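You operate a simulated robot arm through the tools that you are given. There is no shell and no other tool. Be economical: measure what you need, move in short steps, check, and stop when the job is done.

You run a simulated two-armed robot. Do the job below in one go: nothing can be reset, and whatever is moved stays where it is left.

TASK
Shut the desk drawer. Take the blue card from the deck of the orange trolley and leave it on the top of the black bed. Set the red angle stop to 30 degrees. Fetch the brown filter and set it in the steel pan. Press the white zero button three times. Put one of the pleated filters from the top of the dark green bench on the top of the steel bench. Take the little white divider and leave it on top of the stainless panel. Turn the film tension knob to 4. The order is free. Set down upright: pleated filter. The red angle stop goes to its stop.

Only the result counts: the job must be done as asked and must still hold three seconds after the hand-in. Knocking over, shifting, dropping, spilling or breaking anything else fails it.

THE ROBOT
Two 7-joint arms with two-finger grippers on one trunk, on a base that drives. Base frame: it is fixed to the floor where the robot stands at the start and does not move with it; the origin is under the middle of the robot, x ahead of it, y to its left, z up. Lengths are in mm, angles in degrees, forces in N, time in s.
The left shoulder is at the start at [85, 216, 1117], the right one opposite. With the tool pointing down near the work surface each hand reaches from about 320 to 820 mm from the robot's upright axis, wherever it stands, measured 20 degrees to its own side. Places, roughly: blue card [-1000, 500, 1000]; brown filter (6x6x11 cm) [2800, 5400, 900]; desk drawer [500, 100, 800]; film tension knob [-1900, -1000, 900]; little white divider (1x8x5 cm) [-3400, -200, 900]; pleated filter (8x7x15 cm) [-3100, 500, 900]; red angle stop [1900, 6900, 1000]; stainless panel (22x11x5 cm) [-2800, -4000, 900]; steel pan (24x22x8 cm) [2600, 4900, 900]; top of the black bed [-1500, -900, 900]; top of the steel bench [-2500, 1200, 800]; white zero button [-1600, 1900, 800]. Payload 3.18 kg a hand.
The TCP of each hand is the grasp point between the finger pads, 30 mm short of the fingertips. In the tool frame z runs along the fingers and y along their closing line. The gripper opens to 144 mm. The gripper's body begins 103 mm behind the TCP.
Orientation is told as [roll, pitch, yaw] about the base's x, y, z axes, in that order, counted from this pose: with the fingers straight down and closing along the base's y, the tool's x points along the base's -x, its y along +y and its z along -z.

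THE INTERFACE
- The arms move only by the tool move_arm. It takes "left_commands", "right_commands" or both (then of equal length, played together; a hand with none holds still); each is a list of rows, each an object of numbers (a shift or turn left out is 0, a gripper value left out holds the last): "tx", "ty", "tz": the shift along the tool's x, y, z in units of 500 mm (1.0 is 500 mm); "rx", "ry", "rz": the turn, a rotation vector about the tool's x, y, z in units of 90 degrees (1.0 is 90 degrees); "fingers": the gripper command, from -1 (fully open) to 1 (shut), values between in proportion. In form: [{"tx": .., "ty": .., "tz": .., "rx": .., "ry": .., "rz": .., "fingers": ..}, ...]. A call has 1 to 10 rows; each row is the pose to reach, as a shift and turn from the pose commanded when the call began, along the tool's axes at that moment. A call with a number of a shift or a turn outside -1 to 1 is refused whole. Each row takes 0.2 s and may step no farther than 50 mm and 8.6 degrees from the row before; otherwise, or with a gripper value out of range, the whole call is refused. Where a pose cannot be reached the arm comes as near as it can. A force on the tool above 40 N (or 10 N above the force at the start of the call, whichever is more), or a blocked arm, ends the call early, and 0.2 s more pass. Each finger halts on what it meets, pressing with about 31 N; the grip force reading is that of the motor and also rises with nothing between the fingers. The clock runs only during rows and for 0.2 s after the last one: add rows that repeat a pose to give the fingers time. It gives the time, the measured TCP pose, the force on the tool (base axes), the opening and the grip force at its end, in the units of the frame above (readings bear some noise), with the torque about the TCP (base axes, N m) and any sound that the robot's microphone picked up.
- Cameras (640 x 400 px; columns grow to the right, rows downward): "scene" is now at [140.2, 78.9, 1313.3]; the picture's right is [0.86, -0.51, 0.00], its down [-0.32, -0.54, -0.78] and it looks along [0.40, 0.67, -0.63] (base axes); focal length 214 px, centre (320, 200). "left" rides on the left gripper at [76, -16, -143] in its tool frame; the picture's right is [0.21, 0.98, 0.00], its down [-0.84, 0.18, -0.51] and it looks along [-0.50, 0.11, 0.86] (tool axes); focal length 218 px, centre (320, 200). "right" rides on the right gripper at [76, 16, -143] in its tool frame; the picture's right is [-0.21, 0.98, 0.00], its down [-0.84, -0.18, -0.51] and it looks along [-0.50, -0.11, 0.86] (tool axes); focal length 218 px, centre (320, 200). There is no depth. A picture from a camera that has moved, and an enlarged one, comes with that camera's place and axes in the base frame and with its lens. The place of the scene camera against the robot may be out by one fixed shift of up to 18 mm in any direction.
- camera(camera): a new picture of that camera. The clock stands still meanwhile.
- move_column(by): slides the trunk up (or, below 0, down) by that many mm; the arms and the scene camera ride with it, the base frame stays. It gives what a move gives, with no picture.
- steer(legs): drives the robot by 1 to 6 legs, each [ahead, left, turn to the left] in mm, mm and degrees, along the robot's own axes; the way and the turn of a leg run together, so that a leg with both is an arc; at most 1500 mm and 180 degrees a leg. The arms and the cameras ride along, it lands a little off, and it stops where it bumps. It gives what a move gives.
- pan_tilt(pan, tilt): turns the head with the scene camera to pan (to the left, within 80 degrees either way) and tilt (down, from -29 to 69), counted from straight ahead of the robot. It gives what a move gives.
- inspect(camera, box): a new picture of the part [left, top, right, bottom] of that camera's present view, enlarged. The clock stands still meanwhile.
- hand_in(): hands the job in; it is judged then, once.

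Work in short steps. Places have to be worked out from the pictures, the camera data and where the tool is seen: move nearer, look again, correct. Check each grasp and each placing, and mend what went wrong. You have 186 turns and 166 pictures in all, those below and enlarged ones among them. Open the grippers and draw the arms clear of the work before you hand the job in, unless the task says otherwise; then end with one line.

The tools are called after "Emit:" as a command line: name --argument value ..., lists and objects as JSON in quotes. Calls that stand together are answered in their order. move_arm: Moves the arms, as the interface text tells. Its arguments: {"type":"object","properties":{"left_commands":{"type":"array"},"right_commands":{"type":"array"}},"required":[]} The other tools are called the same way: move_column (by) slides the trunk up or down; steer (legs) drives the base; pan_tilt (pan, tilt) turns the head that bears the scene camera; camera (camera) takes a picture; inspect (camera, box) takes an enlarged picture of a part of a camera's view; hand_in () hands the job in.

At the start:

```text
time_s: 0.0
left_eef_pos: [410.4, 540.1, 1216.9]
left_orientation: [0.0, 0.1, -0.1]
left_contact_force: [0.3, 0.0, 0.1]
left_torque: [0.01, -0.01, -0.02]
left_opening: 144.0
left_gripper_force: 0.0
right_eef_pos: [343.3, 3.8, 1219.1]
right_orientation: [0.1, 0.0, -0.1]
right_contact_force: [0.4, 0.0, 1.0]
right_torque: [0.0, -0.02, 0.01]
right_opening: 144.2
right_gripper_force: 0.2
trunk travel left (down, up): [-200.0, 169.0]
robot x, y, heading: [0.6, 2.3, 0.1]
head pan, tilt: [59.0, 39.0]
```

scene: 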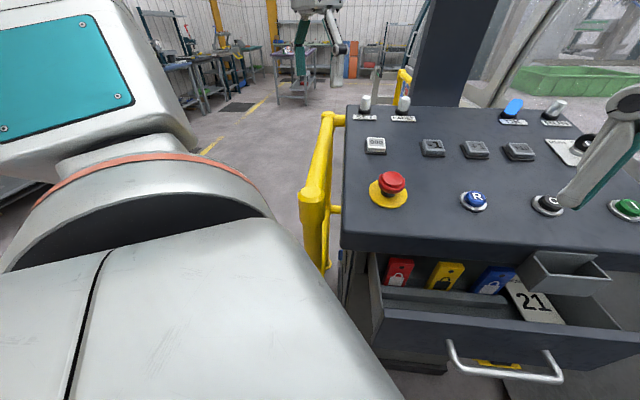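
right: 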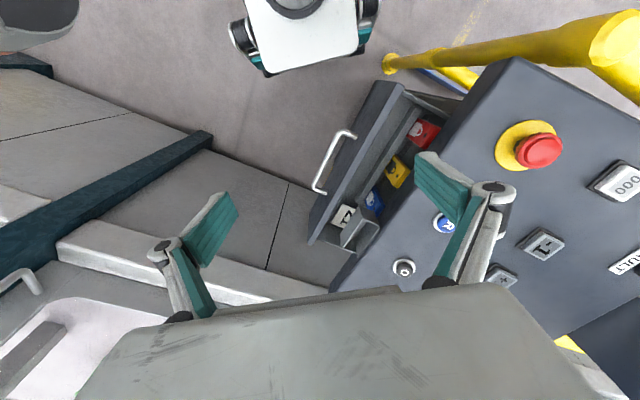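
left: 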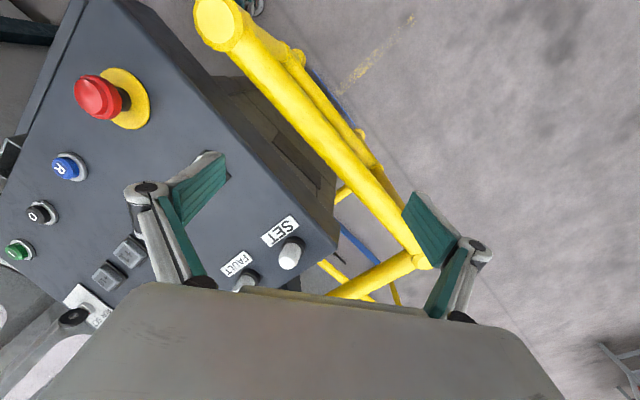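

I start by looking straight at the desk with the drawer.

Emit:
pan_tilt --pan 10 --tilt 50

Emit:
camera --camera "scene"

```text
time_s: 1.2
left_eef_pos: [411.7, 541.0, 1215.6]
left_orientation: [0.0, -0.1, 0.0]
left_contact_force: [0.1, -0.6, -1.3]
left_torque: [-0.01, 0.01, -0.02]
left_opening: 143.9
left_gripper_force: 0.0
right_eef_pos: [347.4, 3.8, 1214.6]
right_orientation: [-0.2, -0.1, -0.7]
right_contact_force: [62.9, -34.2, -39.9]
right_torque: [4.1, 6.21, 1.01]
right_opening: 143.9
right_gripper_force: 0.0
trunk travel left (down, up): [-200.0, 169.0]
robot x, y, heading: [-3.4, -2.1, -0.1]
head pan, tilt: [10.0, 50.0]
```

```text
162 pictures are left
camera scene: at [144.0, 71.3, 1304.5], right [0.81, -0.59, 0.0], down [-0.41, -0.57, -0.71], along [0.42, 0.57, -0.71], focal length 214 px, centre (320, 200)
```

scene: 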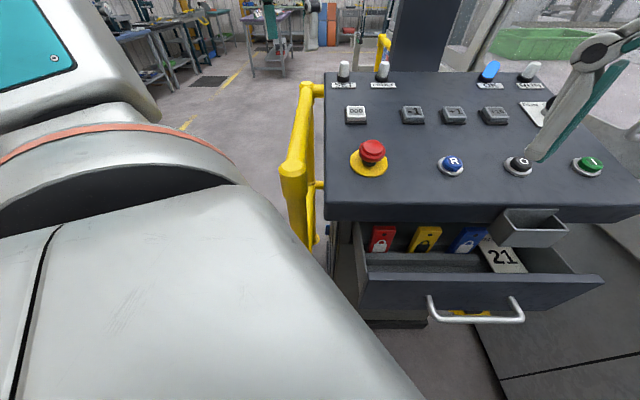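

The head met the right arm (63 N), so I turn it back to relieve it and then move the right arm out to its side.

Emit:
pan_tilt --pan 59 --tilt 39

Emit:
move_arm --right_commands '[{"ty": -0.08}, {"ty": -0.16}, {"ty": -0.24}, {"ty": -0.32}, {"ty": -0.4}, {"ty": -0.48}, {"ty": -0.56}]'

```text
time_s: 2.3
left_eef_pos: [410.4, 540.2, 1215.9]
left_orientation: [0.0, 0.0, -0.1]
left_contact_force: [0.5, 0.2, -0.1]
left_torque: [0.0, 0.01, -0.02]
left_opening: 144.1
left_gripper_force: 0.1
right_eef_pos: [342.0, 3.6, 1219.5]
right_orientation: [0.0, 0.0, 0.2]
right_contact_force: [0.2, -0.7, 0.2]
right_torque: [0.0, 0.03, -0.02]
right_opening: 144.2
right_gripper_force: 0.1
trunk travel left (down, up): [-200.0, 169.0]
robot x, y, heading: [2.3, 0.6, -0.2]
head pan, tilt: [59.0, 39.0]
```

```text
time_s: 3.9
left_eef_pos: [410.6, 540.4, 1216.9]
left_orientation: [0.2, 0.0, 0.1]
left_contact_force: [-0.8, -0.8, 0.2]
left_torque: [0.03, 0.0, 0.01]
left_opening: 143.9
left_gripper_force: 0.1
right_eef_pos: [339.3, -280.5, 1220.3]
right_orientation: [0.2, 0.0, 0.0]
right_contact_force: [0.2, -0.2, 0.8]
right_torque: [0.01, 0.05, 0.02]
right_opening: 144.1
right_gripper_force: 0.0
trunk travel left (down, up): [-200.0, 169.0]
robot x, y, heading: [1.3, 2.2, -0.2]
head pan, tilt: [59.0, 39.0]
```

Right arm is clear now; I pan forward again.

Emit:
pan_tilt --pan 10 --tilt 45

Emit:
camera --camera "scene"

```text
time_s: 5.1
left_eef_pos: [412.0, 541.0, 1216.1]
left_orientation: [0.0, 0.1, 0.0]
left_contact_force: [-1.2, 0.6, -0.1]
left_torque: [0.0, -0.03, 0.01]
left_opening: 143.9
left_gripper_force: 0.1
right_eef_pos: [340.2, -279.2, 1220.6]
right_orientation: [0.0, 0.0, 0.1]
right_contact_force: [0.0, -0.1, 0.3]
right_torque: [-0.01, -0.01, 0.0]
right_opening: 144.2
right_gripper_force: 0.1
trunk travel left (down, up): [-200.0, 169.0]
robot x, y, heading: [1.0, 0.7, -0.2]
head pan, tilt: [10.0, 45.0]
```

```text
161 pictures are left
camera scene: at [176.2, 19.6, 1304.5], right [0.17, -0.98, 0.0], down [-0.7, -0.12, -0.71], along [0.7, 0.12, -0.71], focal length 214 px, centre (320, 200)
```

scene: 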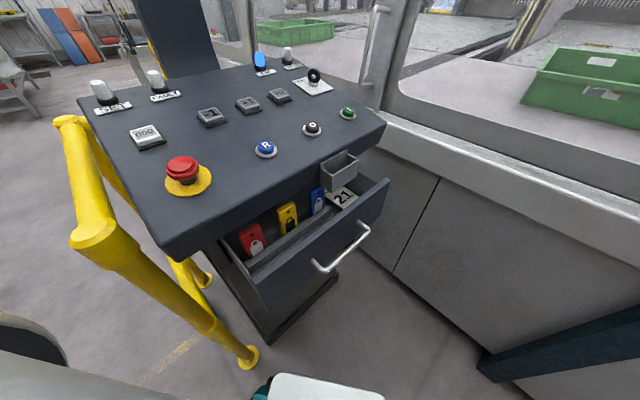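

The drawer stands open by a fair bit; I zoom to judge its shape, the little bin over it and the handle.

Emit:
inspect --camera "scene" --box '[200, 100, 440, 320]'

Emit:
camera --camera "right"

```text
1.82 times, centred on (320, 210) of scene
camera zoom: at [176.2, 19.6, 1304.5], right [0.17, -0.98, 0.0], down [-0.7, -0.12, -0.71], along [0.7, 0.12, -0.71], focal length 390 px, centre (320, 182)
```

zoom: 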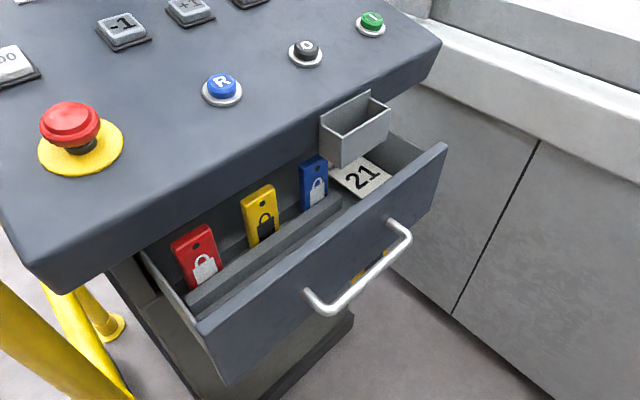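

```text
159 pictures are left
camera right: at [263.9, -262.5, 1363.1], right [0.21, 0.98, 0.0], down [0.84, -0.18, 0.51], along [0.5, -0.11, -0.86], focal length 218 px, centre (320, 200)
```

right: 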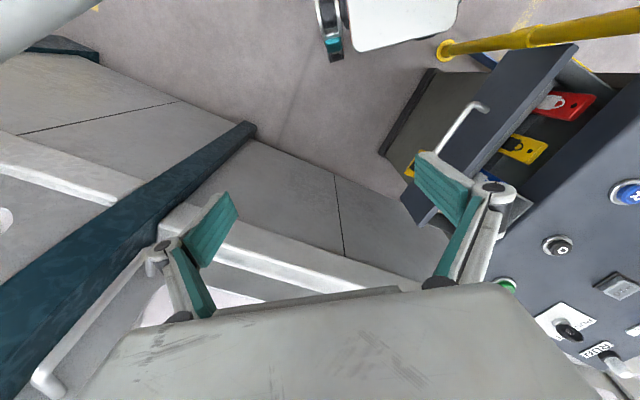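

Two-view estimate: the handle bar runs from about (415–435, 80) to (560, −50) at z≈825, drawer facing about (−0.6,−0.8). I bring the right hand, shut and tilted forward, to a spot in front of the handle.

Emit:
move_arm --right_commands '[{"tx": -0.012, "ty": 0.02, "tz": 0.072, "rx": -0.053, "ry": -0.04, "fingers": 1}, {"tx": -0.024, "ty": 0.04, "tz": 0.144, "rx": -0.107, "ry": -0.08, "fingers": 1}, {"tx": -0.036, "ty": 0.06, "tz": 0.216, "rx": -0.16, "ry": -0.12, "fingers": 1}, {"tx": -0.048, "ty": 0.08, "tz": 0.288, "rx": -0.213, "ry": -0.16, "fingers": 1}, {"tx": -0.06, "ty": 0.1, "tz": 0.36, "rx": -0.267, "ry": -0.2, "fingers": 1}, {"tx": -0.07, "ty": 0.12, "tz": 0.43, "rx": -0.32, "ry": -0.24, "fingers": 1}, {"tx": -0.08, "ty": 0.14, "tz": 0.5, "rx": -0.373, "ry": -0.28, "fingers": 1}, {"tx": -0.08, "ty": 0.16, "tz": 0.57, "rx": -0.427, "ry": -0.32, "fingers": 1}, {"tx": -0.08, "ty": 0.18, "tz": 0.64, "rx": -0.48, "ry": -0.36, "fingers": 1}, {"tx": -0.08, "ty": 0.2, "tz": 0.7, "rx": -0.533, "ry": -0.4, "fingers": 1}]'

Emit:
camera --camera "scene"

Emit:
camera --camera "right"

```text
time_s: 7.3
left_eef_pos: [411.3, 541.3, 1215.7]
left_orientation: [0.1, 0.0, 0.0]
left_contact_force: [0.7, -0.4, -0.3]
left_torque: [0.01, 0.0, 0.04]
left_opening: 143.8
left_gripper_force: 0.0
right_eef_pos: [431.8, -198.9, 837.9]
right_orientation: [54.2, -31.0, -16.3]
right_contact_force: [-0.9, -0.1, -0.2]
right_torque: [0.01, 0.0, -0.02]
right_opening: 0.2
right_gripper_force: 30.2
right hand out of reach, approached as far as the arm can: row 5, 6, 7, 8, 9, 10
trunk travel left (down, up): [-200.0, 169.0]
robot x, y, heading: [-0.7, -0.6, -0.1]
head pan, tilt: [10.0, 45.0]
```

```text
158 pictures are left
camera scene: at [176.2, 19.4, 1304.5], right [0.17, -0.98, 0.0], down [-0.7, -0.12, -0.71], along [0.7, 0.12, -0.71], focal length 214 px, centre (320, 200)
```

scene: 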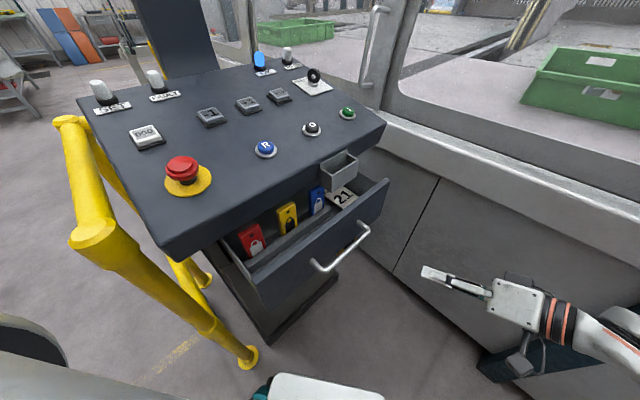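

```text
157 pictures are left
camera right: at [292.0, -267.2, 881.6], right [-0.06, 0.61, 0.79], down [0.47, -0.68, 0.56], along [0.88, 0.41, -0.25], focal length 218 px, centre (320, 200)
```

right: 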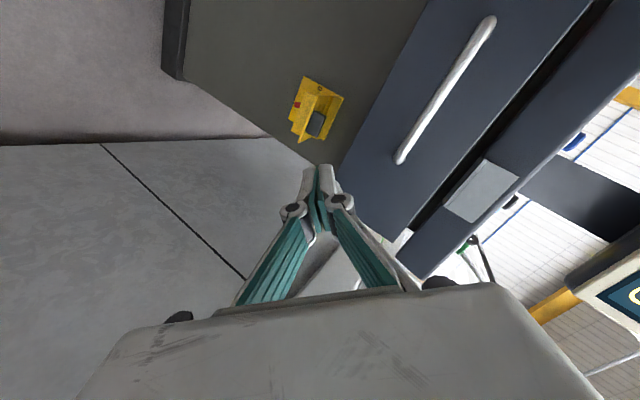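

Second view gives the handle bar from ≈(405,78,857) to (520,−38,861), so the push goes along (0.71,0.71). I back the base by 150 mm to give the arm room, then bring the fist up to just short of the bar.

Emit:
steer --legs '[[-150, 0, 0]]'

Emit:
move_arm --right_commands '[{"tx": -0.03, "ty": 0.035, "tz": 0.06}, {"tx": -0.06, "ty": 0.07, "tz": 0.12}, {"tx": -0.09, "ty": 0.105, "tz": 0.18}, {"tx": -0.12, "ty": 0.14, "tz": 0.24}, {"tx": -0.15, "ty": 0.175, "tz": 0.3}, {"tx": -0.184, "ty": 0.212, "tz": 0.36}]'

Emit:
camera --camera "scene"

Emit:
camera --camera "right"

```text
time_s: 8.7
left_eef_pos: [264.7, 539.8, 1216.2]
left_orientation: [0.1, -0.1, -0.1]
left_contact_force: [-0.7, -0.2, -0.6]
left_torque: [-0.02, -0.06, 0.06]
left_opening: 144.0
left_gripper_force: 0.1
right_eef_pos: [287.1, -199.6, 839.6]
right_orientation: [54.1, -31.3, -16.4]
right_contact_force: [0.1, -0.3, 0.2]
right_torque: [0.01, -0.01, -0.02]
right_opening: 0.2
right_gripper_force: 30.9
trunk travel left (down, up): [-200.0, 169.0]
robot x, y, heading: [-145.8, 1.1, -0.0]
head pan, tilt: [10.0, 45.0]
```

```text
time_s: 10.1
left_eef_pos: [266.5, 541.4, 1216.9]
left_orientation: [0.0, 0.1, -0.1]
left_contact_force: [0.1, 0.5, 0.9]
left_torque: [0.01, 0.0, 0.0]
left_opening: 144.1
left_gripper_force: 0.1
right_eef_pos: [431.5, -25.1, 871.2]
right_orientation: [54.0, -31.2, -16.4]
right_contact_force: [-0.5, 0.7, 0.1]
right_torque: [0.02, 0.01, 0.01]
right_opening: 0.0
right_gripper_force: 30.7
trunk travel left (down, up): [-200.0, 169.0]
robot x, y, heading: [-146.2, 1.8, 0.1]
head pan, tilt: [10.0, 45.0]
```

```text
156 pictures are left
camera scene: at [30.9, 19.6, 1304.5], right [0.17, -0.99, 0.0], down [-0.7, -0.12, -0.71], along [0.7, 0.12, -0.71], focal length 214 px, centre (320, 200)
```

scene: 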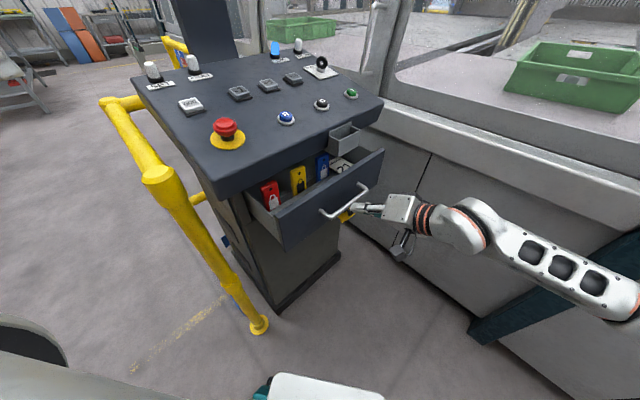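

```text
155 pictures are left
camera right: at [290.4, -93.3, 914.0], right [-0.06, 0.62, 0.79], down [0.47, -0.68, 0.57], along [0.88, 0.4, -0.25], focal length 218 px, centre (320, 200)
```

right: 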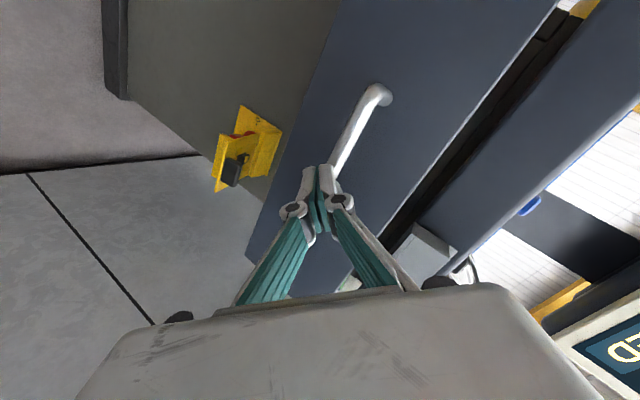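

The fist is right in front of the handle. I push along (0.71,0.71) in 20 mm steps.

Emit:
move_arm --right_commands '[{"tx": -0.0165, "ty": 0.0123, "tz": 0.0344}, {"tx": -0.033, "ty": 0.0246, "tz": 0.0689}, {"tx": -0.0495, "ty": 0.0369, "tz": 0.1033}, {"tx": -0.066, "ty": 0.0492, "tz": 0.1378}, {"tx": -0.0825, "ty": 0.0615, "tz": 0.172}, {"tx": -0.099, "ty": 0.0738, "tz": 0.2066}, {"tx": -0.1155, "ty": 0.0861, "tz": 0.241}, {"tx": -0.132, "ty": 0.0984, "tz": 0.2755}]'

Emit:
camera --camera "scene"

Emit:
camera --camera "right"

```text
time_s: 11.9
left_eef_pos: [266.2, 538.4, 1218.1]
left_orientation: [0.1, -0.2, -0.2]
left_contact_force: [0.1, 0.0, 0.8]
left_torque: [-0.01, -0.06, 0.01]
left_opening: 144.1
left_gripper_force: 0.0
right_eef_pos: [545.6, 86.1, 871.0]
right_orientation: [54.0, -31.3, -16.4]
right_contact_force: [-12.8, -10.8, 3.3]
right_torque: [-0.01, 0.02, 0.1]
right_opening: 0.0
right_gripper_force: 30.9
trunk travel left (down, up): [-200.0, 169.0]
robot x, y, heading: [-148.8, -0.6, -0.1]
head pan, tilt: [10.0, 45.0]
```

```text
154 pictures are left
camera scene: at [28.6, 17.8, 1304.9], right [0.17, -0.99, 0.0], down [-0.7, -0.12, -0.71], along [0.7, 0.12, -0.71], focal length 214 px, centre (320, 200)
```

scene: 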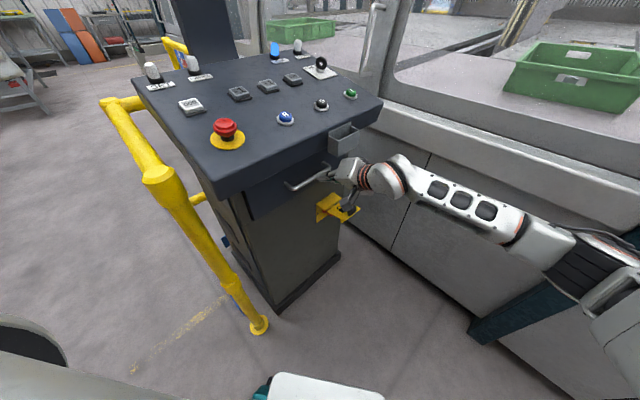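

```text
153 pictures are left
camera right: at [405.6, 18.6, 913.5], right [-0.06, 0.62, 0.79], down [0.47, -0.68, 0.57], along [0.88, 0.4, -0.25], focal length 218 px, centre (320, 200)
```

right: 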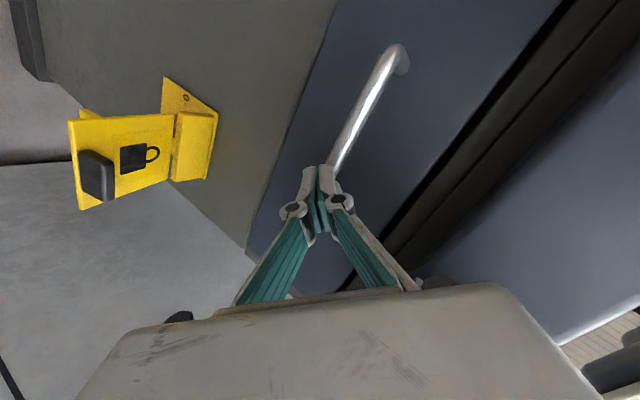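

The drawer is nearly home with ~17 N drag. I keep pushing in small steps until it stops.

Emit:
move_arm --right_commands '[{"tx": -0.0083, "ty": 0.0062, "tz": 0.0172}, {"tx": -0.0165, "ty": 0.0123, "tz": 0.0344}, {"tx": -0.0248, "ty": 0.0185, "tz": 0.0517}, {"tx": -0.033, "ty": 0.0246, "tz": 0.0689}, {"tx": -0.0413, "ty": 0.0308, "tz": 0.0861}, {"tx": -0.0495, "ty": 0.0369, "tz": 0.1033}]'

Emit:
camera --camera "right"

Emit:
camera --camera "scene"

```text
time_s: 12.2
left_eef_pos: [266.2, 537.7, 1216.8]
left_orientation: [0.0, -0.1, -0.4]
left_contact_force: [-0.3, 0.0, -0.2]
left_torque: [0.02, 0.01, 0.04]
left_opening: 143.9
left_gripper_force: 0.1
right_eef_pos: [546.9, 88.0, 870.4]
right_orientation: [54.0, -31.2, -16.3]
right_contact_force: [-13.1, -10.7, 7.3]
right_torque: [0.01, -0.06, 0.1]
right_opening: 6.2
right_gripper_force: 30.9
trunk travel left (down, up): [-200.0, 169.0]
robot x, y, heading: [-147.5, 1.4, -0.4]
head pan, tilt: [10.0, 45.0]
stopped in row 1 (right hand): the force on the tool passed its limit at 46 N (the readings are from after the stop); the commanded pose is now the measured one
```

```text
152 pictures are left
camera right: at [405.7, 18.7, 914.2], right [-0.06, 0.62, 0.78], down [0.47, -0.68, 0.57], along [0.88, 0.4, -0.25], focal length 218 px, centre (320, 200)
```

right: 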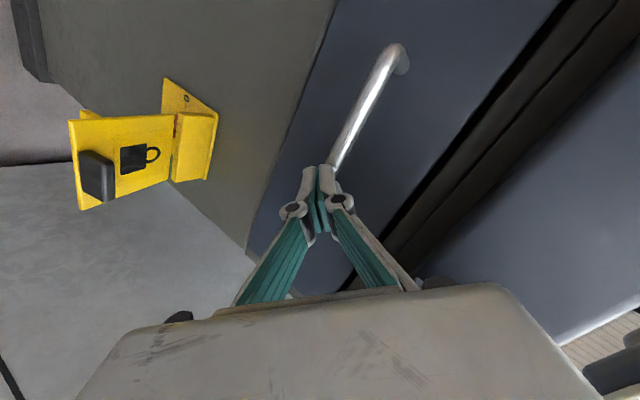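

```text
151 pictures are left
camera scene: at [28.6, 17.6, 1304.9], right [0.17, -0.99, 0.0], down [-0.7, -0.12, -0.71], along [0.7, 0.12, -0.71], focal length 214 px, centre (320, 200)
```

scene: 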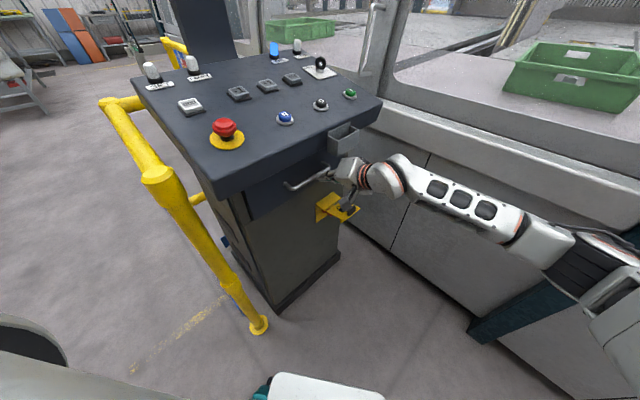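

The push stopped at 46 N, either shut or the hand touching the desk. I draw the hand back along the push line and look.

Emit:
move_arm --right_commands '[{"tx": 0.033, "ty": -0.0246, "tz": -0.0689}, {"tx": 0.066, "ty": -0.0492, "tz": -0.1378}, {"tx": 0.099, "ty": -0.0738, "tz": -0.2066}, {"tx": 0.132, "ty": -0.0984, "tz": -0.2755}]'

Emit:
inspect --camera "scene" --box '[180, 80, 420, 300]'

Emit:
camera --camera "right"

```text
time_s: 13.2
left_eef_pos: [266.2, 538.6, 1217.5]
left_orientation: [0.1, 0.0, -0.2]
left_contact_force: [0.0, -0.4, 0.1]
left_torque: [0.02, -0.03, 0.01]
left_opening: 144.1
left_gripper_force: 0.0
right_eef_pos: [430.7, -28.1, 873.4]
right_orientation: [53.9, -30.9, -16.4]
right_contact_force: [-0.4, -1.0, 0.0]
right_torque: [0.0, -0.02, 0.02]
right_opening: 0.0
right_gripper_force: 30.3
trunk travel left (down, up): [-200.0, 169.0]
robot x, y, heading: [-145.5, -0.8, -0.1]
head pan, tilt: [10.0, 45.0]
```

```text
1.82 times, centred on (300, 190) of scene
camera zoom: at [29.9, 18.2, 1304.7], right [0.17, -0.99, 0.0], down [-0.7, -0.12, -0.71], along [0.7, 0.12, -0.71], focal length 390 px, centre (356, 218)
```

zoom: 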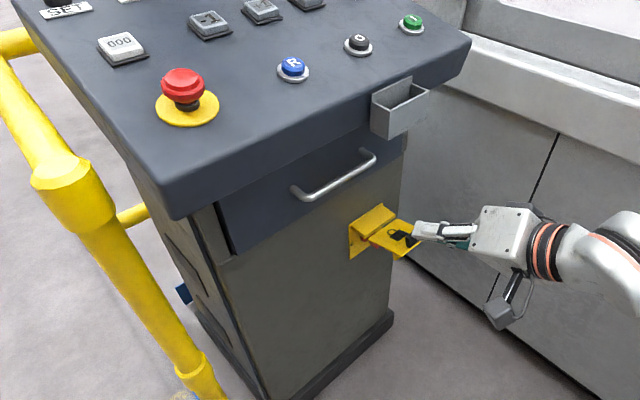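

```text
149 pictures are left
camera right: at [290.6, -96.1, 916.0], right [-0.06, 0.62, 0.78], down [0.47, -0.68, 0.57], along [0.88, 0.4, -0.25], focal length 218 px, centre (320, 200)
```

right: 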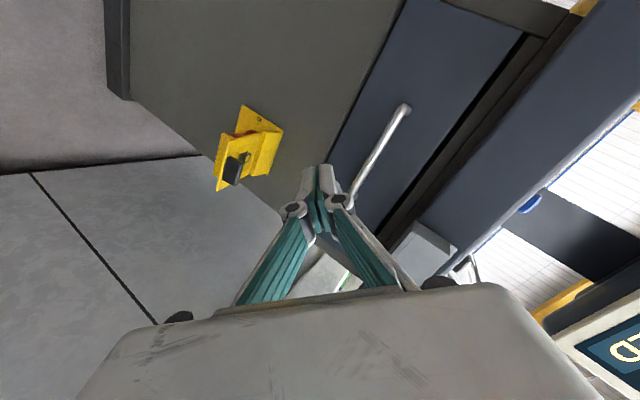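

I zoom on the drawer's left corner to see whether it is flush.

Emit:
inspect --camera "scene" --box '[250, 140, 340, 230]'

Emit:
inspect --camera "right" --box '[300, 0, 580, 240]'

```text
4.44 times, centred on (295, 185) of scene
camera zoom: at [29.9, 18.2, 1304.7], right [0.17, -0.99, 0.0], down [-0.7, -0.12, -0.71], along [0.7, 0.12, -0.71], focal length 953 px, centre (431, 267)
```

zoom: 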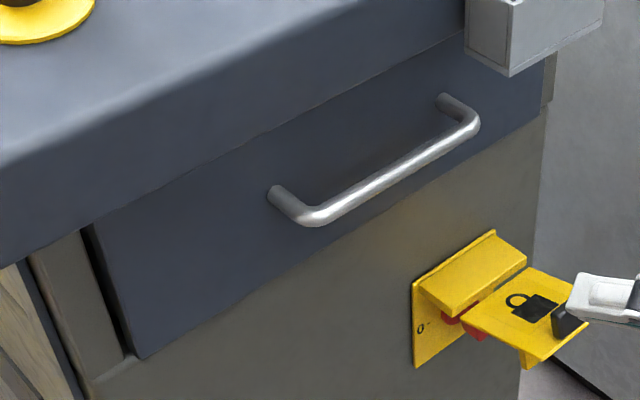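

```text
1.67 times, centred on (440, 120) of right
camera zoom: at [290.6, -96.1, 916.0], right [-0.06, 0.62, 0.78], down [0.47, -0.68, 0.57], along [0.88, 0.4, -0.25], focal length 364 px, centre (120, 333)
```

zoom: 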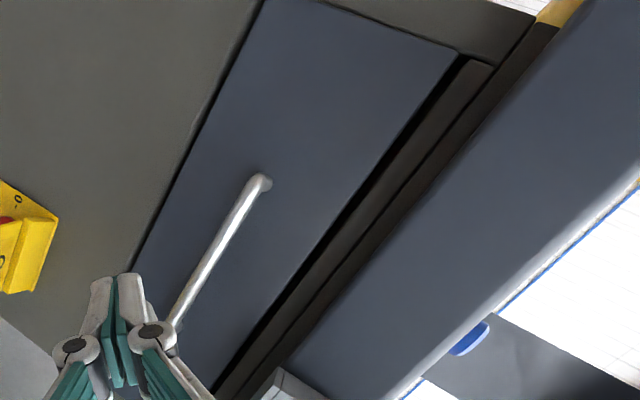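

It looks shut, but the stop could have come from the bin side. I push once more near the handle's left end, away from the bin, to be sure.

Emit:
move_arm --right_commands '[{"tx": 0.05, "ty": 0.045, "tz": 0.009}, {"tx": 0.1, "ty": 0.09, "tz": 0.018}, {"tx": 0.067, "ty": 0.1146, "tz": 0.0869}, {"tx": 0.034, "ty": 0.1392, "tz": 0.1558}, {"tx": 0.001, "ty": 0.1638, "tz": 0.2246}, {"tx": -0.02, "ty": 0.179, "tz": 0.268}, {"tx": -0.028, "ty": 0.1852, "tz": 0.285}, {"tx": -0.036, "ty": 0.1914, "tz": 0.302}, {"tx": -0.044, "ty": 0.1976, "tz": 0.319}, {"tx": -0.052, "ty": 0.2038, "tz": 0.336}]'

Emit:
inspect --camera "scene" --box '[210, 100, 390, 250]'

```text
time_s: 14.8
left_eef_pos: [266.0, 534.4, 1217.4]
left_orientation: [0.1, -0.2, -0.5]
left_contact_force: [0.9, -0.4, -0.7]
left_torque: [0.01, 0.03, -0.02]
left_opening: 144.1
left_gripper_force: 0.1
right_eef_pos: [493.5, 127.6, 873.1]
right_orientation: [53.9, -31.0, -16.4]
right_contact_force: [-23.2, -24.3, 14.5]
right_torque: [-0.11, -0.1, 0.24]
right_opening: 6.2
right_gripper_force: 31.1
right hand out of reach, approached as far as the arm can: row 2, 3
trunk travel left (down, up): [-200.0, 169.0]
robot x, y, heading: [-147.1, -0.6, -0.5]
head pan, tilt: [10.0, 45.0]
stopped in row 8 (right hand): the force on the tool passed its limit at 53 N (the readings are from after the stop); the commanded pose is now the measured one
```

```text
2.67 times, centred on (300, 175) of scene
camera zoom: at [26.4, 15.2, 1305.3], right [0.17, -0.99, 0.0], down [-0.7, -0.12, -0.71], along [0.7, 0.12, -0.71], focal length 572 px, centre (373, 267)
```

zoom: 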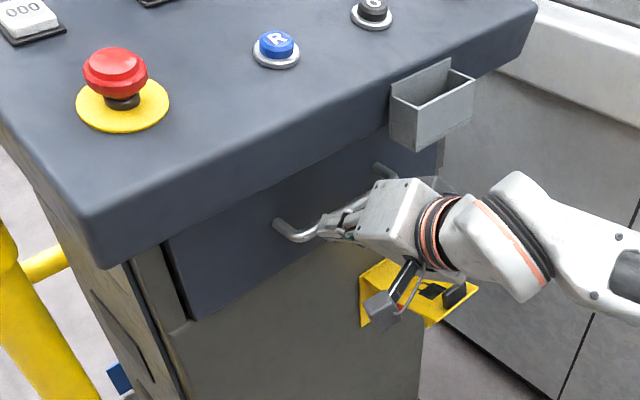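

Firm stop (53 N) at both handle ends: the drawer is shut. I withdraw the right hand and bring it back up, fingers down.

Emit:
move_arm --right_commands '[{"tx": 0.0413, "ty": -0.0307, "tz": -0.0861}, {"tx": 0.0826, "ty": -0.0614, "tz": -0.1722}, {"tx": 0.1239, "ty": -0.0921, "tz": -0.2583}, {"tx": 0.0779, "ty": -0.0291, "tz": -0.3033, "rx": 0.075, "ry": 0.056}, {"tx": 0.0319, "ty": 0.0339, "tz": -0.3483, "rx": 0.15, "ry": 0.112}, {"tx": -0.014, "ty": 0.0969, "tz": -0.3933, "rx": 0.225, "ry": 0.168}, {"tx": -0.06, "ty": 0.1599, "tz": -0.4383, "rx": 0.3, "ry": 0.225}, {"tx": -0.106, "ty": 0.2229, "tz": -0.4833, "rx": 0.375, "ry": 0.281}, {"tx": -0.152, "ty": 0.2859, "tz": -0.5283, "rx": 0.45, "ry": 0.338}, {"tx": -0.198, "ty": 0.3489, "tz": -0.5733, "rx": 0.525, "ry": 0.394}]'

Emit:
pan_tilt --pan -70 --tilt 20

Emit:
camera --camera "scene"

```text
refused: row 1 steps farther than a row can; nothing moved
```

```text
time_s: 16.3
left_eef_pos: [263.7, 533.7, 1218.8]
left_orientation: [0.3, -0.3, -0.3]
left_contact_force: [-0.6, 0.1, -0.5]
left_torque: [-0.01, 0.0, 0.02]
left_opening: 144.2
left_gripper_force: 0.0
right_eef_pos: [491.9, 128.3, 874.2]
right_orientation: [53.7, -31.0, -16.5]
right_contact_force: [-30.9, -36.2, 23.6]
right_torque: [0.14, 0.12, 0.02]
right_opening: 6.0
right_gripper_force: 30.5
trunk travel left (down, up): [-200.0, 169.0]
robot x, y, heading: [-147.9, -5.2, -0.3]
head pan, tilt: [-70.0, 20.0]
```

```text
145 pictures are left
camera scene: at [-23.8, -87.4, 1343.5], right [-0.94, -0.34, 0.0], down [-0.11, 0.33, -0.94], along [0.32, -0.88, -0.34], focal length 214 px, centre (320, 200)
```

scene: 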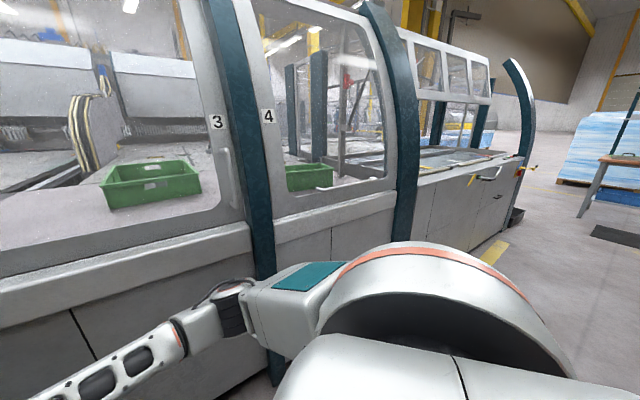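

The step was a hair too long; I redo the retreat with slightly shorter rows.

Emit:
move_arm --right_commands '[{"tx": 0.038, "ty": -0.028, "tz": -0.079}, {"tx": 0.076, "ty": -0.056, "tz": -0.158}, {"tx": 0.114, "ty": -0.084, "tz": -0.237}, {"tx": 0.0679, "ty": -0.021, "tz": -0.282, "rx": 0.075, "ry": 0.056}, {"tx": 0.022, "ty": 0.042, "tz": -0.327, "rx": 0.15, "ry": 0.112}, {"tx": -0.024, "ty": 0.105, "tz": -0.372, "rx": 0.225, "ry": 0.168}, {"tx": -0.07, "ty": 0.168, "tz": -0.417, "rx": 0.3, "ry": 0.225}, {"tx": -0.116, "ty": 0.231, "tz": -0.462, "rx": 0.375, "ry": 0.281}, {"tx": -0.162, "ty": 0.294, "tz": -0.507, "rx": 0.45, "ry": 0.338}, {"tx": -0.208, "ty": 0.357, "tz": -0.552, "rx": 0.525, "ry": 0.394}]'

Emit:
pan_tilt --pan 80 --tilt 20

Emit:
camera --camera "scene"

```text
time_s: 18.5
left_eef_pos: [266.6, 539.4, 1215.1]
left_orientation: [-0.1, -0.2, -0.3]
left_contact_force: [-0.5, 0.4, 0.5]
left_torque: [-0.06, -0.06, 0.01]
left_opening: 143.9
left_gripper_force: 0.0
right_eef_pos: [397.4, 41.8, 1189.3]
right_orientation: [0.3, 0.1, -0.3]
right_contact_force: [-0.5, 0.9, 0.3]
right_torque: [-0.03, -0.04, -0.02]
right_opening: 0.1
right_gripper_force: 30.6
right hand out of reach, approached as far as the arm can: row 3
trunk travel left (down, up): [-200.0, 169.0]
robot x, y, heading: [-146.7, -0.8, -0.1]
head pan, tilt: [-70.0, 20.0]
```

```text
time_s: 20.9
left_eef_pos: [267.9, 536.8, 1215.9]
left_orientation: [-0.1, 0.1, -0.3]
left_contact_force: [0.8, 0.2, 0.4]
left_torque: [0.01, 0.01, -0.01]
left_opening: 144.1
left_gripper_force: 0.0
right_eef_pos: [398.8, 39.2, 1187.4]
right_orientation: [0.5, 0.2, -0.3]
right_contact_force: [0.5, -0.8, 0.4]
right_torque: [0.03, 0.02, 0.03]
right_opening: 0.0
right_gripper_force: 30.6
trunk travel left (down, up): [-200.0, 169.0]
robot x, y, heading: [-145.8, -3.2, -0.4]
head pan, tilt: [80.0, 20.0]
```

```text
144 pictures are left
camera scene: at [-33.4, 95.8, 1343.2], right [0.98, -0.18, 0.0], down [-0.06, -0.34, -0.94], along [0.17, 0.92, -0.34], focal length 214 px, centre (320, 200)
```

scene: 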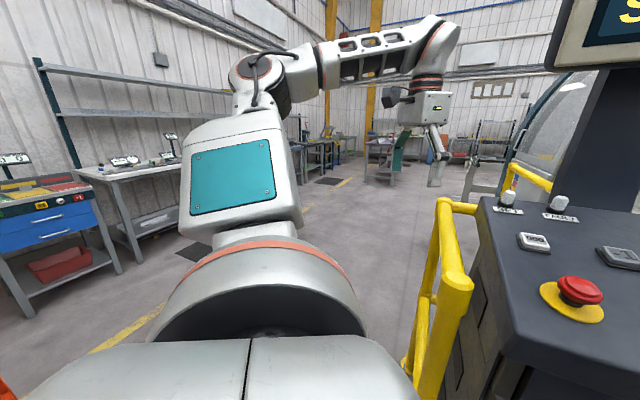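

Room is tight around me, so I tuck both hands in front of the trunk before turning.

Emit:
move_arm --left_commands '[{"ty": -0.08}, {"ty": -0.16}, {"ty": -0.24}, {"ty": -0.32}, {"ty": -0.4}, {"ty": -0.48}, {"ty": -0.56}, {"ty": -0.62}]' --right_commands '[{"tx": 0.03, "ty": -0.07}, {"tx": 0.06, "ty": -0.14}, {"tx": 0.09, "ty": -0.21}, {"tx": 0.12, "ty": -0.28}, {"tx": 0.15, "ty": -0.35}, {"tx": 0.18, "ty": -0.4}, {"tx": 0.21, "ty": -0.45}, {"tx": 0.24, "ty": -0.5, "fingers": -1}]'

Emit:
steer --legs '[[-120, 40, 0], [0, 0, 50]]'

Emit:
camera --camera "scene"

```text
time_s: 22.7
left_eef_pos: [269.2, 300.3, 1246.5]
left_orientation: [0.0, 0.0, -0.4]
left_contact_force: [0.0, -0.5, 0.1]
left_torque: [0.02, -0.02, -0.03]
left_opening: 144.0
left_gripper_force: 0.2
left hand out of reach, approached as far as the arm can: row 6, 7, 8
right_eef_pos: [276.9, -214.6, 1186.2]
right_orientation: [0.4, 0.2, -0.3]
right_contact_force: [0.0, -0.4, 0.9]
right_torque: [0.03, 0.0, -0.01]
right_opening: 136.0
right_gripper_force: 0.0
trunk travel left (down, up): [-200.0, 169.0]
robot x, y, heading: [-149.3, -3.3, -0.3]
head pan, tilt: [80.0, 20.0]
```

```text
time_s: 26.2
left_eef_pos: [-242.5, 552.5, 1245.4]
left_orientation: [0.0, 0.1, 50.6]
left_contact_force: [0.4, -0.4, 0.4]
left_torque: [0.0, -0.02, 0.0]
left_opening: 144.0
left_gripper_force: 0.1
right_eef_pos: [162.9, 234.6, 1188.0]
right_orientation: [0.3, 0.2, 50.7]
right_contact_force: [-0.4, 0.5, 0.2]
right_torque: [-0.04, 0.0, -0.01]
right_opening: 144.1
right_gripper_force: 0.0
trunk travel left (down, up): [-200.0, 169.0]
robot x, y, heading: [-271.8, 37.6, 50.8]
head pan, tilt: [80.0, 20.0]
```

```text
143 pictures are left
camera scene: at [-267.2, 189.8, 1343.2], right [0.76, 0.65, 0.0], down [0.22, -0.26, -0.94], along [-0.61, 0.71, -0.34], focal length 214 px, centre (320, 200)
```

scene: 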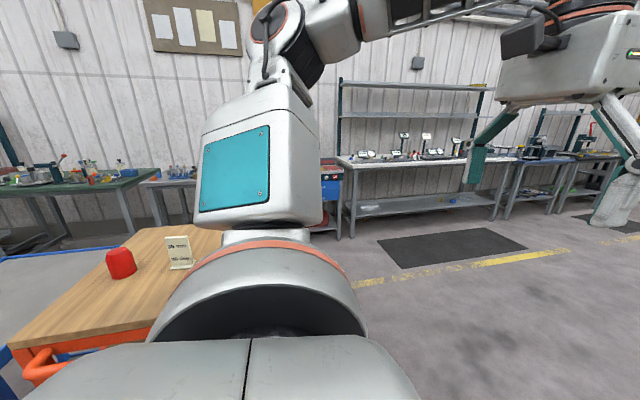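

The trolley lies to my left rear. I turn on another 55° and look again.

Emit:
steer --legs '[[0, 0, 55]]'

Emit:
pan_tilt --pan 55 --tilt 35

Emit:
camera --camera "scene"

```text
time_s: 29.1
left_eef_pos: [-669.1, 360.0, 1245.2]
left_orientation: [0.0, 0.1, 104.9]
left_contact_force: [0.6, 0.4, 0.3]
left_torque: [0.02, -0.02, -0.01]
left_opening: 144.3
left_gripper_force: 0.0
right_eef_pos: [-175.8, 502.9, 1188.3]
right_orientation: [0.3, 0.3, 105.0]
right_contact_force: [-0.8, -0.3, 0.9]
right_torque: [0.02, 0.02, -0.02]
right_opening: 143.8
right_gripper_force: 0.1
trunk travel left (down, up): [-200.0, 169.0]
robot x, y, heading: [-268.4, 43.4, 105.2]
head pan, tilt: [80.0, 20.0]
```

```text
time_s: 30.0
left_eef_pos: [-669.3, 360.1, 1246.7]
left_orientation: [0.0, 0.1, 104.9]
left_contact_force: [-0.7, 0.1, -0.6]
left_torque: [-0.01, -0.01, 0.0]
left_opening: 144.0
left_gripper_force: 0.1
right_eef_pos: [-175.1, 502.8, 1187.1]
right_orientation: [0.3, 0.2, 105.1]
right_contact_force: [0.6, -0.3, -0.1]
right_torque: [-0.02, -0.01, -0.01]
right_opening: 144.2
right_gripper_force: 0.1
trunk travel left (down, up): [-200.0, 169.0]
robot x, y, heading: [-266.3, 38.6, 105.0]
head pan, tilt: [55.0, 35.0]
```

```text
142 pictures are left
camera scene: at [-374.4, 167.5, 1319.4], right [0.34, 0.94, 0.0], down [0.54, -0.2, -0.82], along [-0.77, 0.28, -0.57], focal length 214 px, centre (320, 200)
```

scene: 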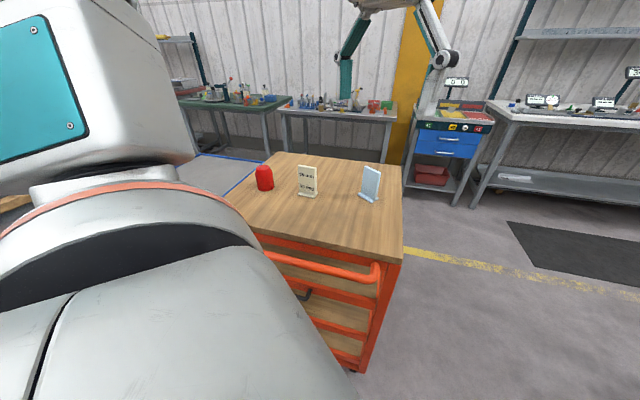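

I zoom on the deck to see the card's stand.

Emit:
inspect --camera "scene" --box '[230, 140, 420, 260]'

```text
3.33 times, centred on (325, 200) of scene
camera zoom: at [-374.4, 167.5, 1319.4], right [0.34, 0.94, 0.0], down [0.54, -0.2, -0.82], along [-0.77, 0.28, -0.57], focal length 715 px, centre (303, 200)
```

zoom: 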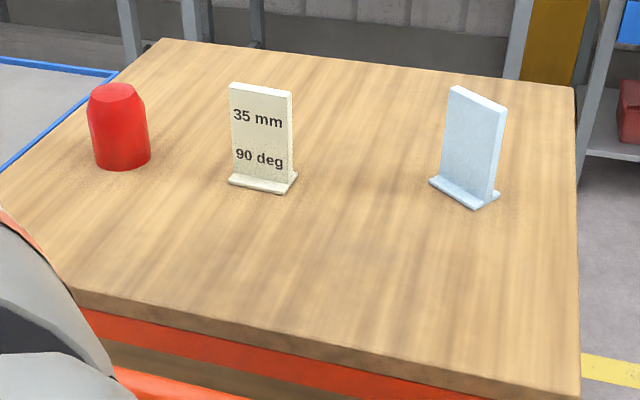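

The card is a thin upright plate with a small foot, near (−920,550) on the deck. I drive so that it lies ahead of the right hand at about 700 mm, facing the trolley squarely.

Emit:
steer --legs '[[45, 171, 0], [0, 0, 43]]'

Emit:
pan_tilt --pan 0 --tilt 40

Emit:
camera --camera "scene"

Emit:
camera --camera "right"

```text
time_s: 32.0
left_eef_pos: [-824.1, 359.6, 1246.5]
left_orientation: [0.0, 0.2, 104.5]
left_contact_force: [0.8, 1.5, 0.6]
left_torque: [0.02, 0.05, 0.0]
left_opening: 144.0
left_gripper_force: 0.0
right_eef_pos: [-327.2, 498.9, 1187.2]
right_orientation: [0.3, 0.3, 104.6]
right_contact_force: [0.7, -0.5, 0.4]
right_torque: [0.02, 0.05, 0.02]
right_opening: 143.9
right_gripper_force: 0.1
trunk travel left (down, up): [-200.0, 169.0]
robot x, y, heading: [-430.2, 36.9, 104.6]
head pan, tilt: [55.0, 35.0]
stopped in leg 1: the robot was blocked; the commanded pose is now the measured one
```

```text
time_s: 33.2
left_eef_pos: [-825.6, 361.2, 1245.4]
left_orientation: [0.0, 0.1, 104.3]
left_contact_force: [0.6, 0.2, -0.9]
left_torque: [0.02, 0.01, 0.02]
left_opening: 144.0
left_gripper_force: 0.1
right_eef_pos: [-329.1, 498.7, 1187.4]
right_orientation: [0.4, 0.1, 104.6]
right_contact_force: [0.1, -0.1, -0.7]
right_torque: [-0.01, 0.03, -0.01]
right_opening: 143.9
right_gripper_force: 0.2
trunk travel left (down, up): [-200.0, 169.0]
robot x, y, heading: [-425.3, 36.2, 104.6]
head pan, tilt: [0.0, 40.0]
```

```text
140 pictures are left
camera scene: at [-470.3, 216.7, 1311.8], right [0.97, 0.25, 0.0], down [0.16, -0.62, -0.77], along [-0.19, 0.74, -0.64], focal length 214 px, centre (320, 200)
```

scene: 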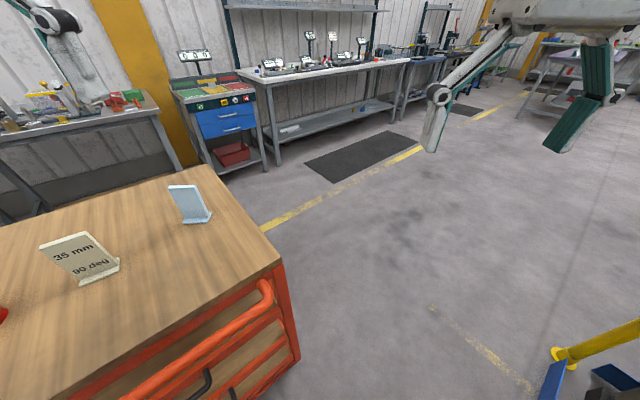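

```text
139 pictures are left
camera right: at [-324.9, 421.6, 1329.6], right [-1.0, -0.04, 0.0], down [-0.04, 0.86, 0.5], along [-0.03, 0.5, -0.86], focal length 218 px, centre (320, 200)
```

right: 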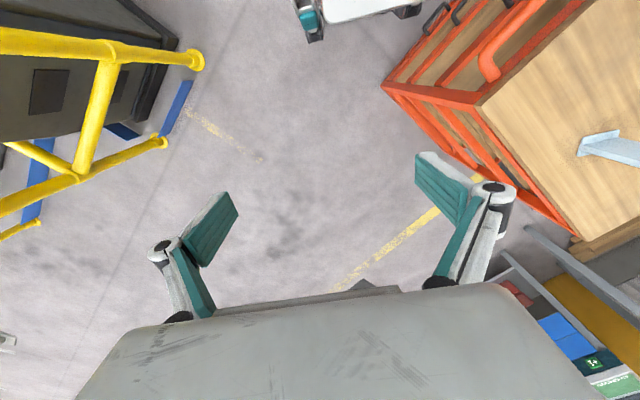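

The base touched something short of the target. From the right-hand view the trolley's near corner is (−642,463) and the card's foot (−932,530,866), as before, so nothing shifted. I back off from the trolley and turn to face the card.

Emit:
steer --legs '[[-40, -30, 0], [0, 0, 45]]'

Emit:
camera --camera "scene"

Emit:
camera --camera "right"

```text
time_s: 36.2
left_eef_pos: [-896.5, -48.2, 1246.5]
left_orientation: [-0.1, 0.1, 149.6]
left_contact_force: [0.2, -0.6, 0.0]
left_torque: [-0.01, -0.02, 0.0]
left_opening: 143.9
left_gripper_force: 0.1
right_eef_pos: [-645.5, 400.1, 1187.4]
right_orientation: [0.2, 0.2, 149.7]
right_contact_force: [0.7, -0.2, 0.1]
right_torque: [0.0, -0.05, -0.02]
right_opening: 144.3
right_gripper_force: 0.0
trunk travel left (down, up): [-200.0, 169.0]
robot x, y, heading: [-386.5, 8.0, 149.7]
head pan, tilt: [0.0, 40.0]
```

```text
138 pictures are left
camera scene: at [-540.9, 101.8, 1311.8], right [0.51, 0.86, 0.0], down [0.55, -0.32, -0.77], along [-0.66, 0.39, -0.64], focal length 214 px, centre (320, 200)
```

scene: 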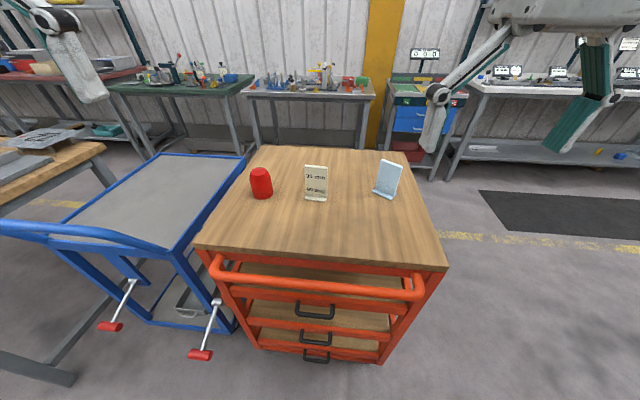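

```text
137 pictures are left
camera right: at [-587.6, 347.9, 1329.7], right [-0.67, -0.74, 0.0], down [-0.64, 0.58, 0.5], along [-0.37, 0.34, -0.86], focal length 218 px, centre (320, 200)
```

right: 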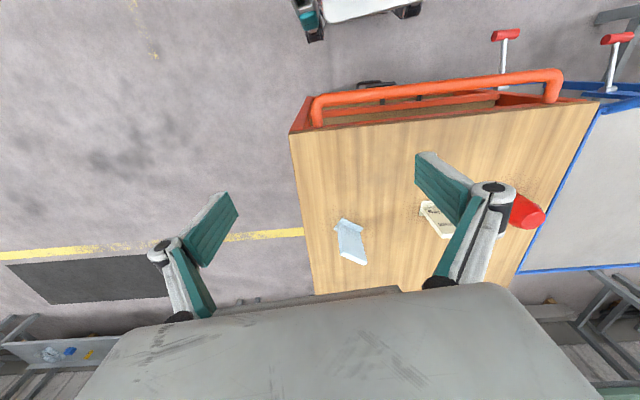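

The card is well in view of the right hand camera; I zoom on it.

Emit:
inspect --camera "right" --box '[290, 180, 420, 290]'

Emit:
inspect --camera "scene" --box '[340, 140, 430, 220]'

```text
3.64 times, centred on (355, 235) of right
camera zoom: at [-587.6, 347.9, 1329.7], right [-0.67, -0.74, 0.0], down [-0.64, 0.58, 0.5], along [-0.37, 0.34, -0.86], focal length 794 px, centre (193, 73)
```

zoom: 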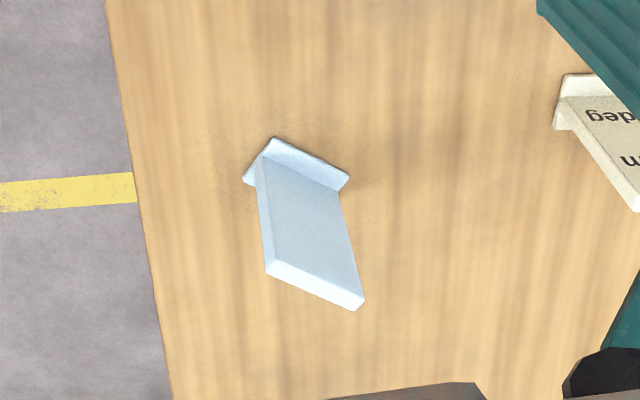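

```text
5.00 times, centred on (385, 180) of scene
camera zoom: at [-540.9, 101.8, 1311.8], right [0.51, 0.86, 0.0], down [0.55, -0.32, -0.77], along [-0.66, 0.39, -0.64], focal length 1072 px, centre (-5, 300)
```

zoom: 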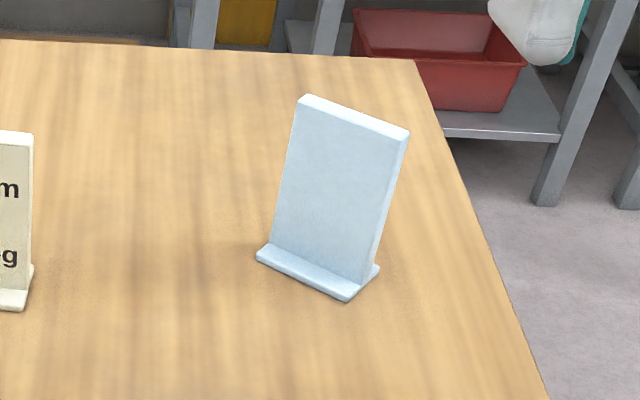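

The plate is ~68 mm wide, thickness direction bearing ≈110°, centred near (−895,525), top near z 975. I move the right hand above it with the jaws turned to close across its thickness.

Emit:
move_arm --right_commands '[{"tx": -0.08, "ty": 0.005, "tz": 0.02, "rz": -0.08}, {"tx": -0.16, "ty": 0.01, "tz": 0.04, "rz": -0.16}, {"tx": -0.24, "ty": 0.015, "tz": 0.06, "rz": -0.24}, {"tx": -0.32, "ty": 0.02, "tz": 0.08, "rz": -0.32}, {"tx": -0.4, "ty": 0.025, "tz": 0.1, "rz": -0.4}, {"tx": -0.48, "ty": 0.03, "tz": 0.13, "rz": -0.48}, {"tx": -0.554, "ty": 0.034, "tz": 0.16, "rz": -0.559}]'

Emit:
camera --camera "right"

Emit:
inspect --camera "scene" --box '[320, 80, 480, 220]'

```text
time_s: 37.9
left_eef_pos: [-896.1, -54.9, 1246.7]
left_orientation: [-0.3, -0.1, 149.6]
left_contact_force: [0.6, -1.2, -0.2]
left_torque: [0.2, 0.01, 0.02]
left_opening: 144.1
left_gripper_force: 0.0
right_eef_pos: [-734.3, 424.2, 1069.0]
right_orientation: [5.1, -7.2, 173.4]
right_contact_force: [-0.4, -1.0, 0.6]
right_torque: [0.14, 0.03, -0.01]
right_opening: 144.1
right_gripper_force: 0.1
right hand out of reach, approached as far as the arm can: row 2, 3, 4, 5, 6, 7
trunk travel left (down, up): [-200.0, 169.0]
robot x, y, heading: [-386.2, 3.3, 149.7]
head pan, tilt: [0.0, 40.0]
```

```text
134 pictures are left
camera right: at [-641.3, 411.1, 1201.6], right [-0.3, -0.95, 0.11], down [-0.74, 0.31, 0.59], along [-0.59, 0.1, -0.8], focal length 218 px, centre (320, 200)
```

right: 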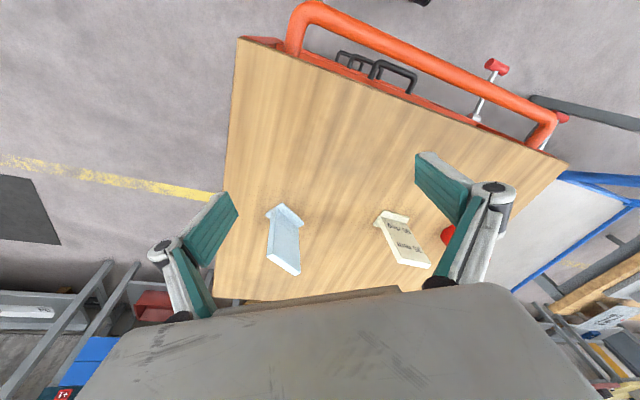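

```text
2.86 times, centred on (400, 150) of scene
camera zoom: at [-540.2, 97.7, 1312.5], right [0.5, 0.86, 0.0], down [0.55, -0.32, -0.77], along [-0.66, 0.39, -0.64], focal length 613 px, centre (91, 343)
```

zoom: 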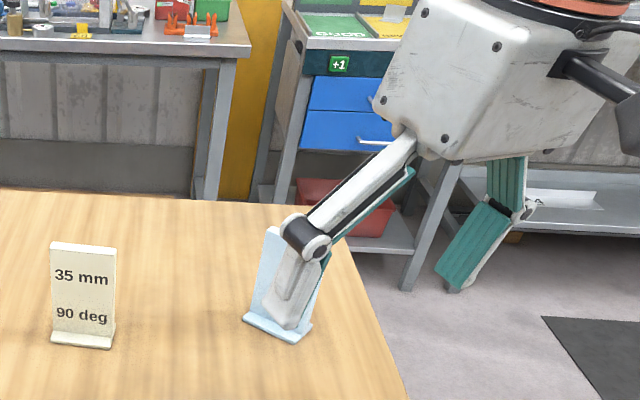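

The arm ran out of reach because the hand is high against the shoulder; raising the trunk by 150 mm cures that. Then I level the hand and go above the card.

Emit:
move_column --by 150

```text
time_s: 39.6
left_eef_pos: [-895.6, -49.3, 1395.7]
left_orientation: [-0.1, 0.0, 149.6]
left_contact_force: [-0.4, -0.9, 0.1]
left_torque: [0.0, -0.03, 0.0]
left_opening: 144.0
left_gripper_force: 0.1
right_eef_pos: [-706.0, 423.3, 1290.0]
right_orientation: [1.4, -16.1, 173.8]
right_contact_force: [-0.6, -0.2, -1.0]
right_torque: [0.02, 0.03, 0.0]
right_opening: 144.2
right_gripper_force: 0.1
trunk travel left (down, up): [-350.0, 19.0]
robot x, y, heading: [-383.0, 7.1, 149.8]
head pan, tilt: [0.0, 40.0]
```

The hand came up tilted by 16°. I level it first and read the pose.

Emit:
move_arm --right_commands '[{"tz": 0.04, "ry": 0.089}, {"tz": 0.08, "ry": 0.178}]'

```text
time_s: 40.2
left_eef_pos: [-896.2, -49.9, 1396.1]
left_orientation: [-0.1, 0.1, 149.7]
left_contact_force: [-0.1, -0.8, -0.3]
left_torque: [-0.01, 0.01, 0.0]
left_opening: 143.8
left_gripper_force: 0.1
right_eef_pos: [-705.7, 423.0, 1290.6]
right_orientation: [1.4, -16.0, 173.7]
right_contact_force: [-0.2, 0.2, -0.4]
right_torque: [-0.02, 0.0, 0.0]
right_opening: 143.6
right_gripper_force: 0.1
right hand out of reach, approached as far as the arm can: row 1, 2
trunk travel left (down, up): [-350.0, 19.0]
robot x, y, heading: [-386.0, 9.3, 149.8]
head pan, tilt: [0.0, 40.0]
```

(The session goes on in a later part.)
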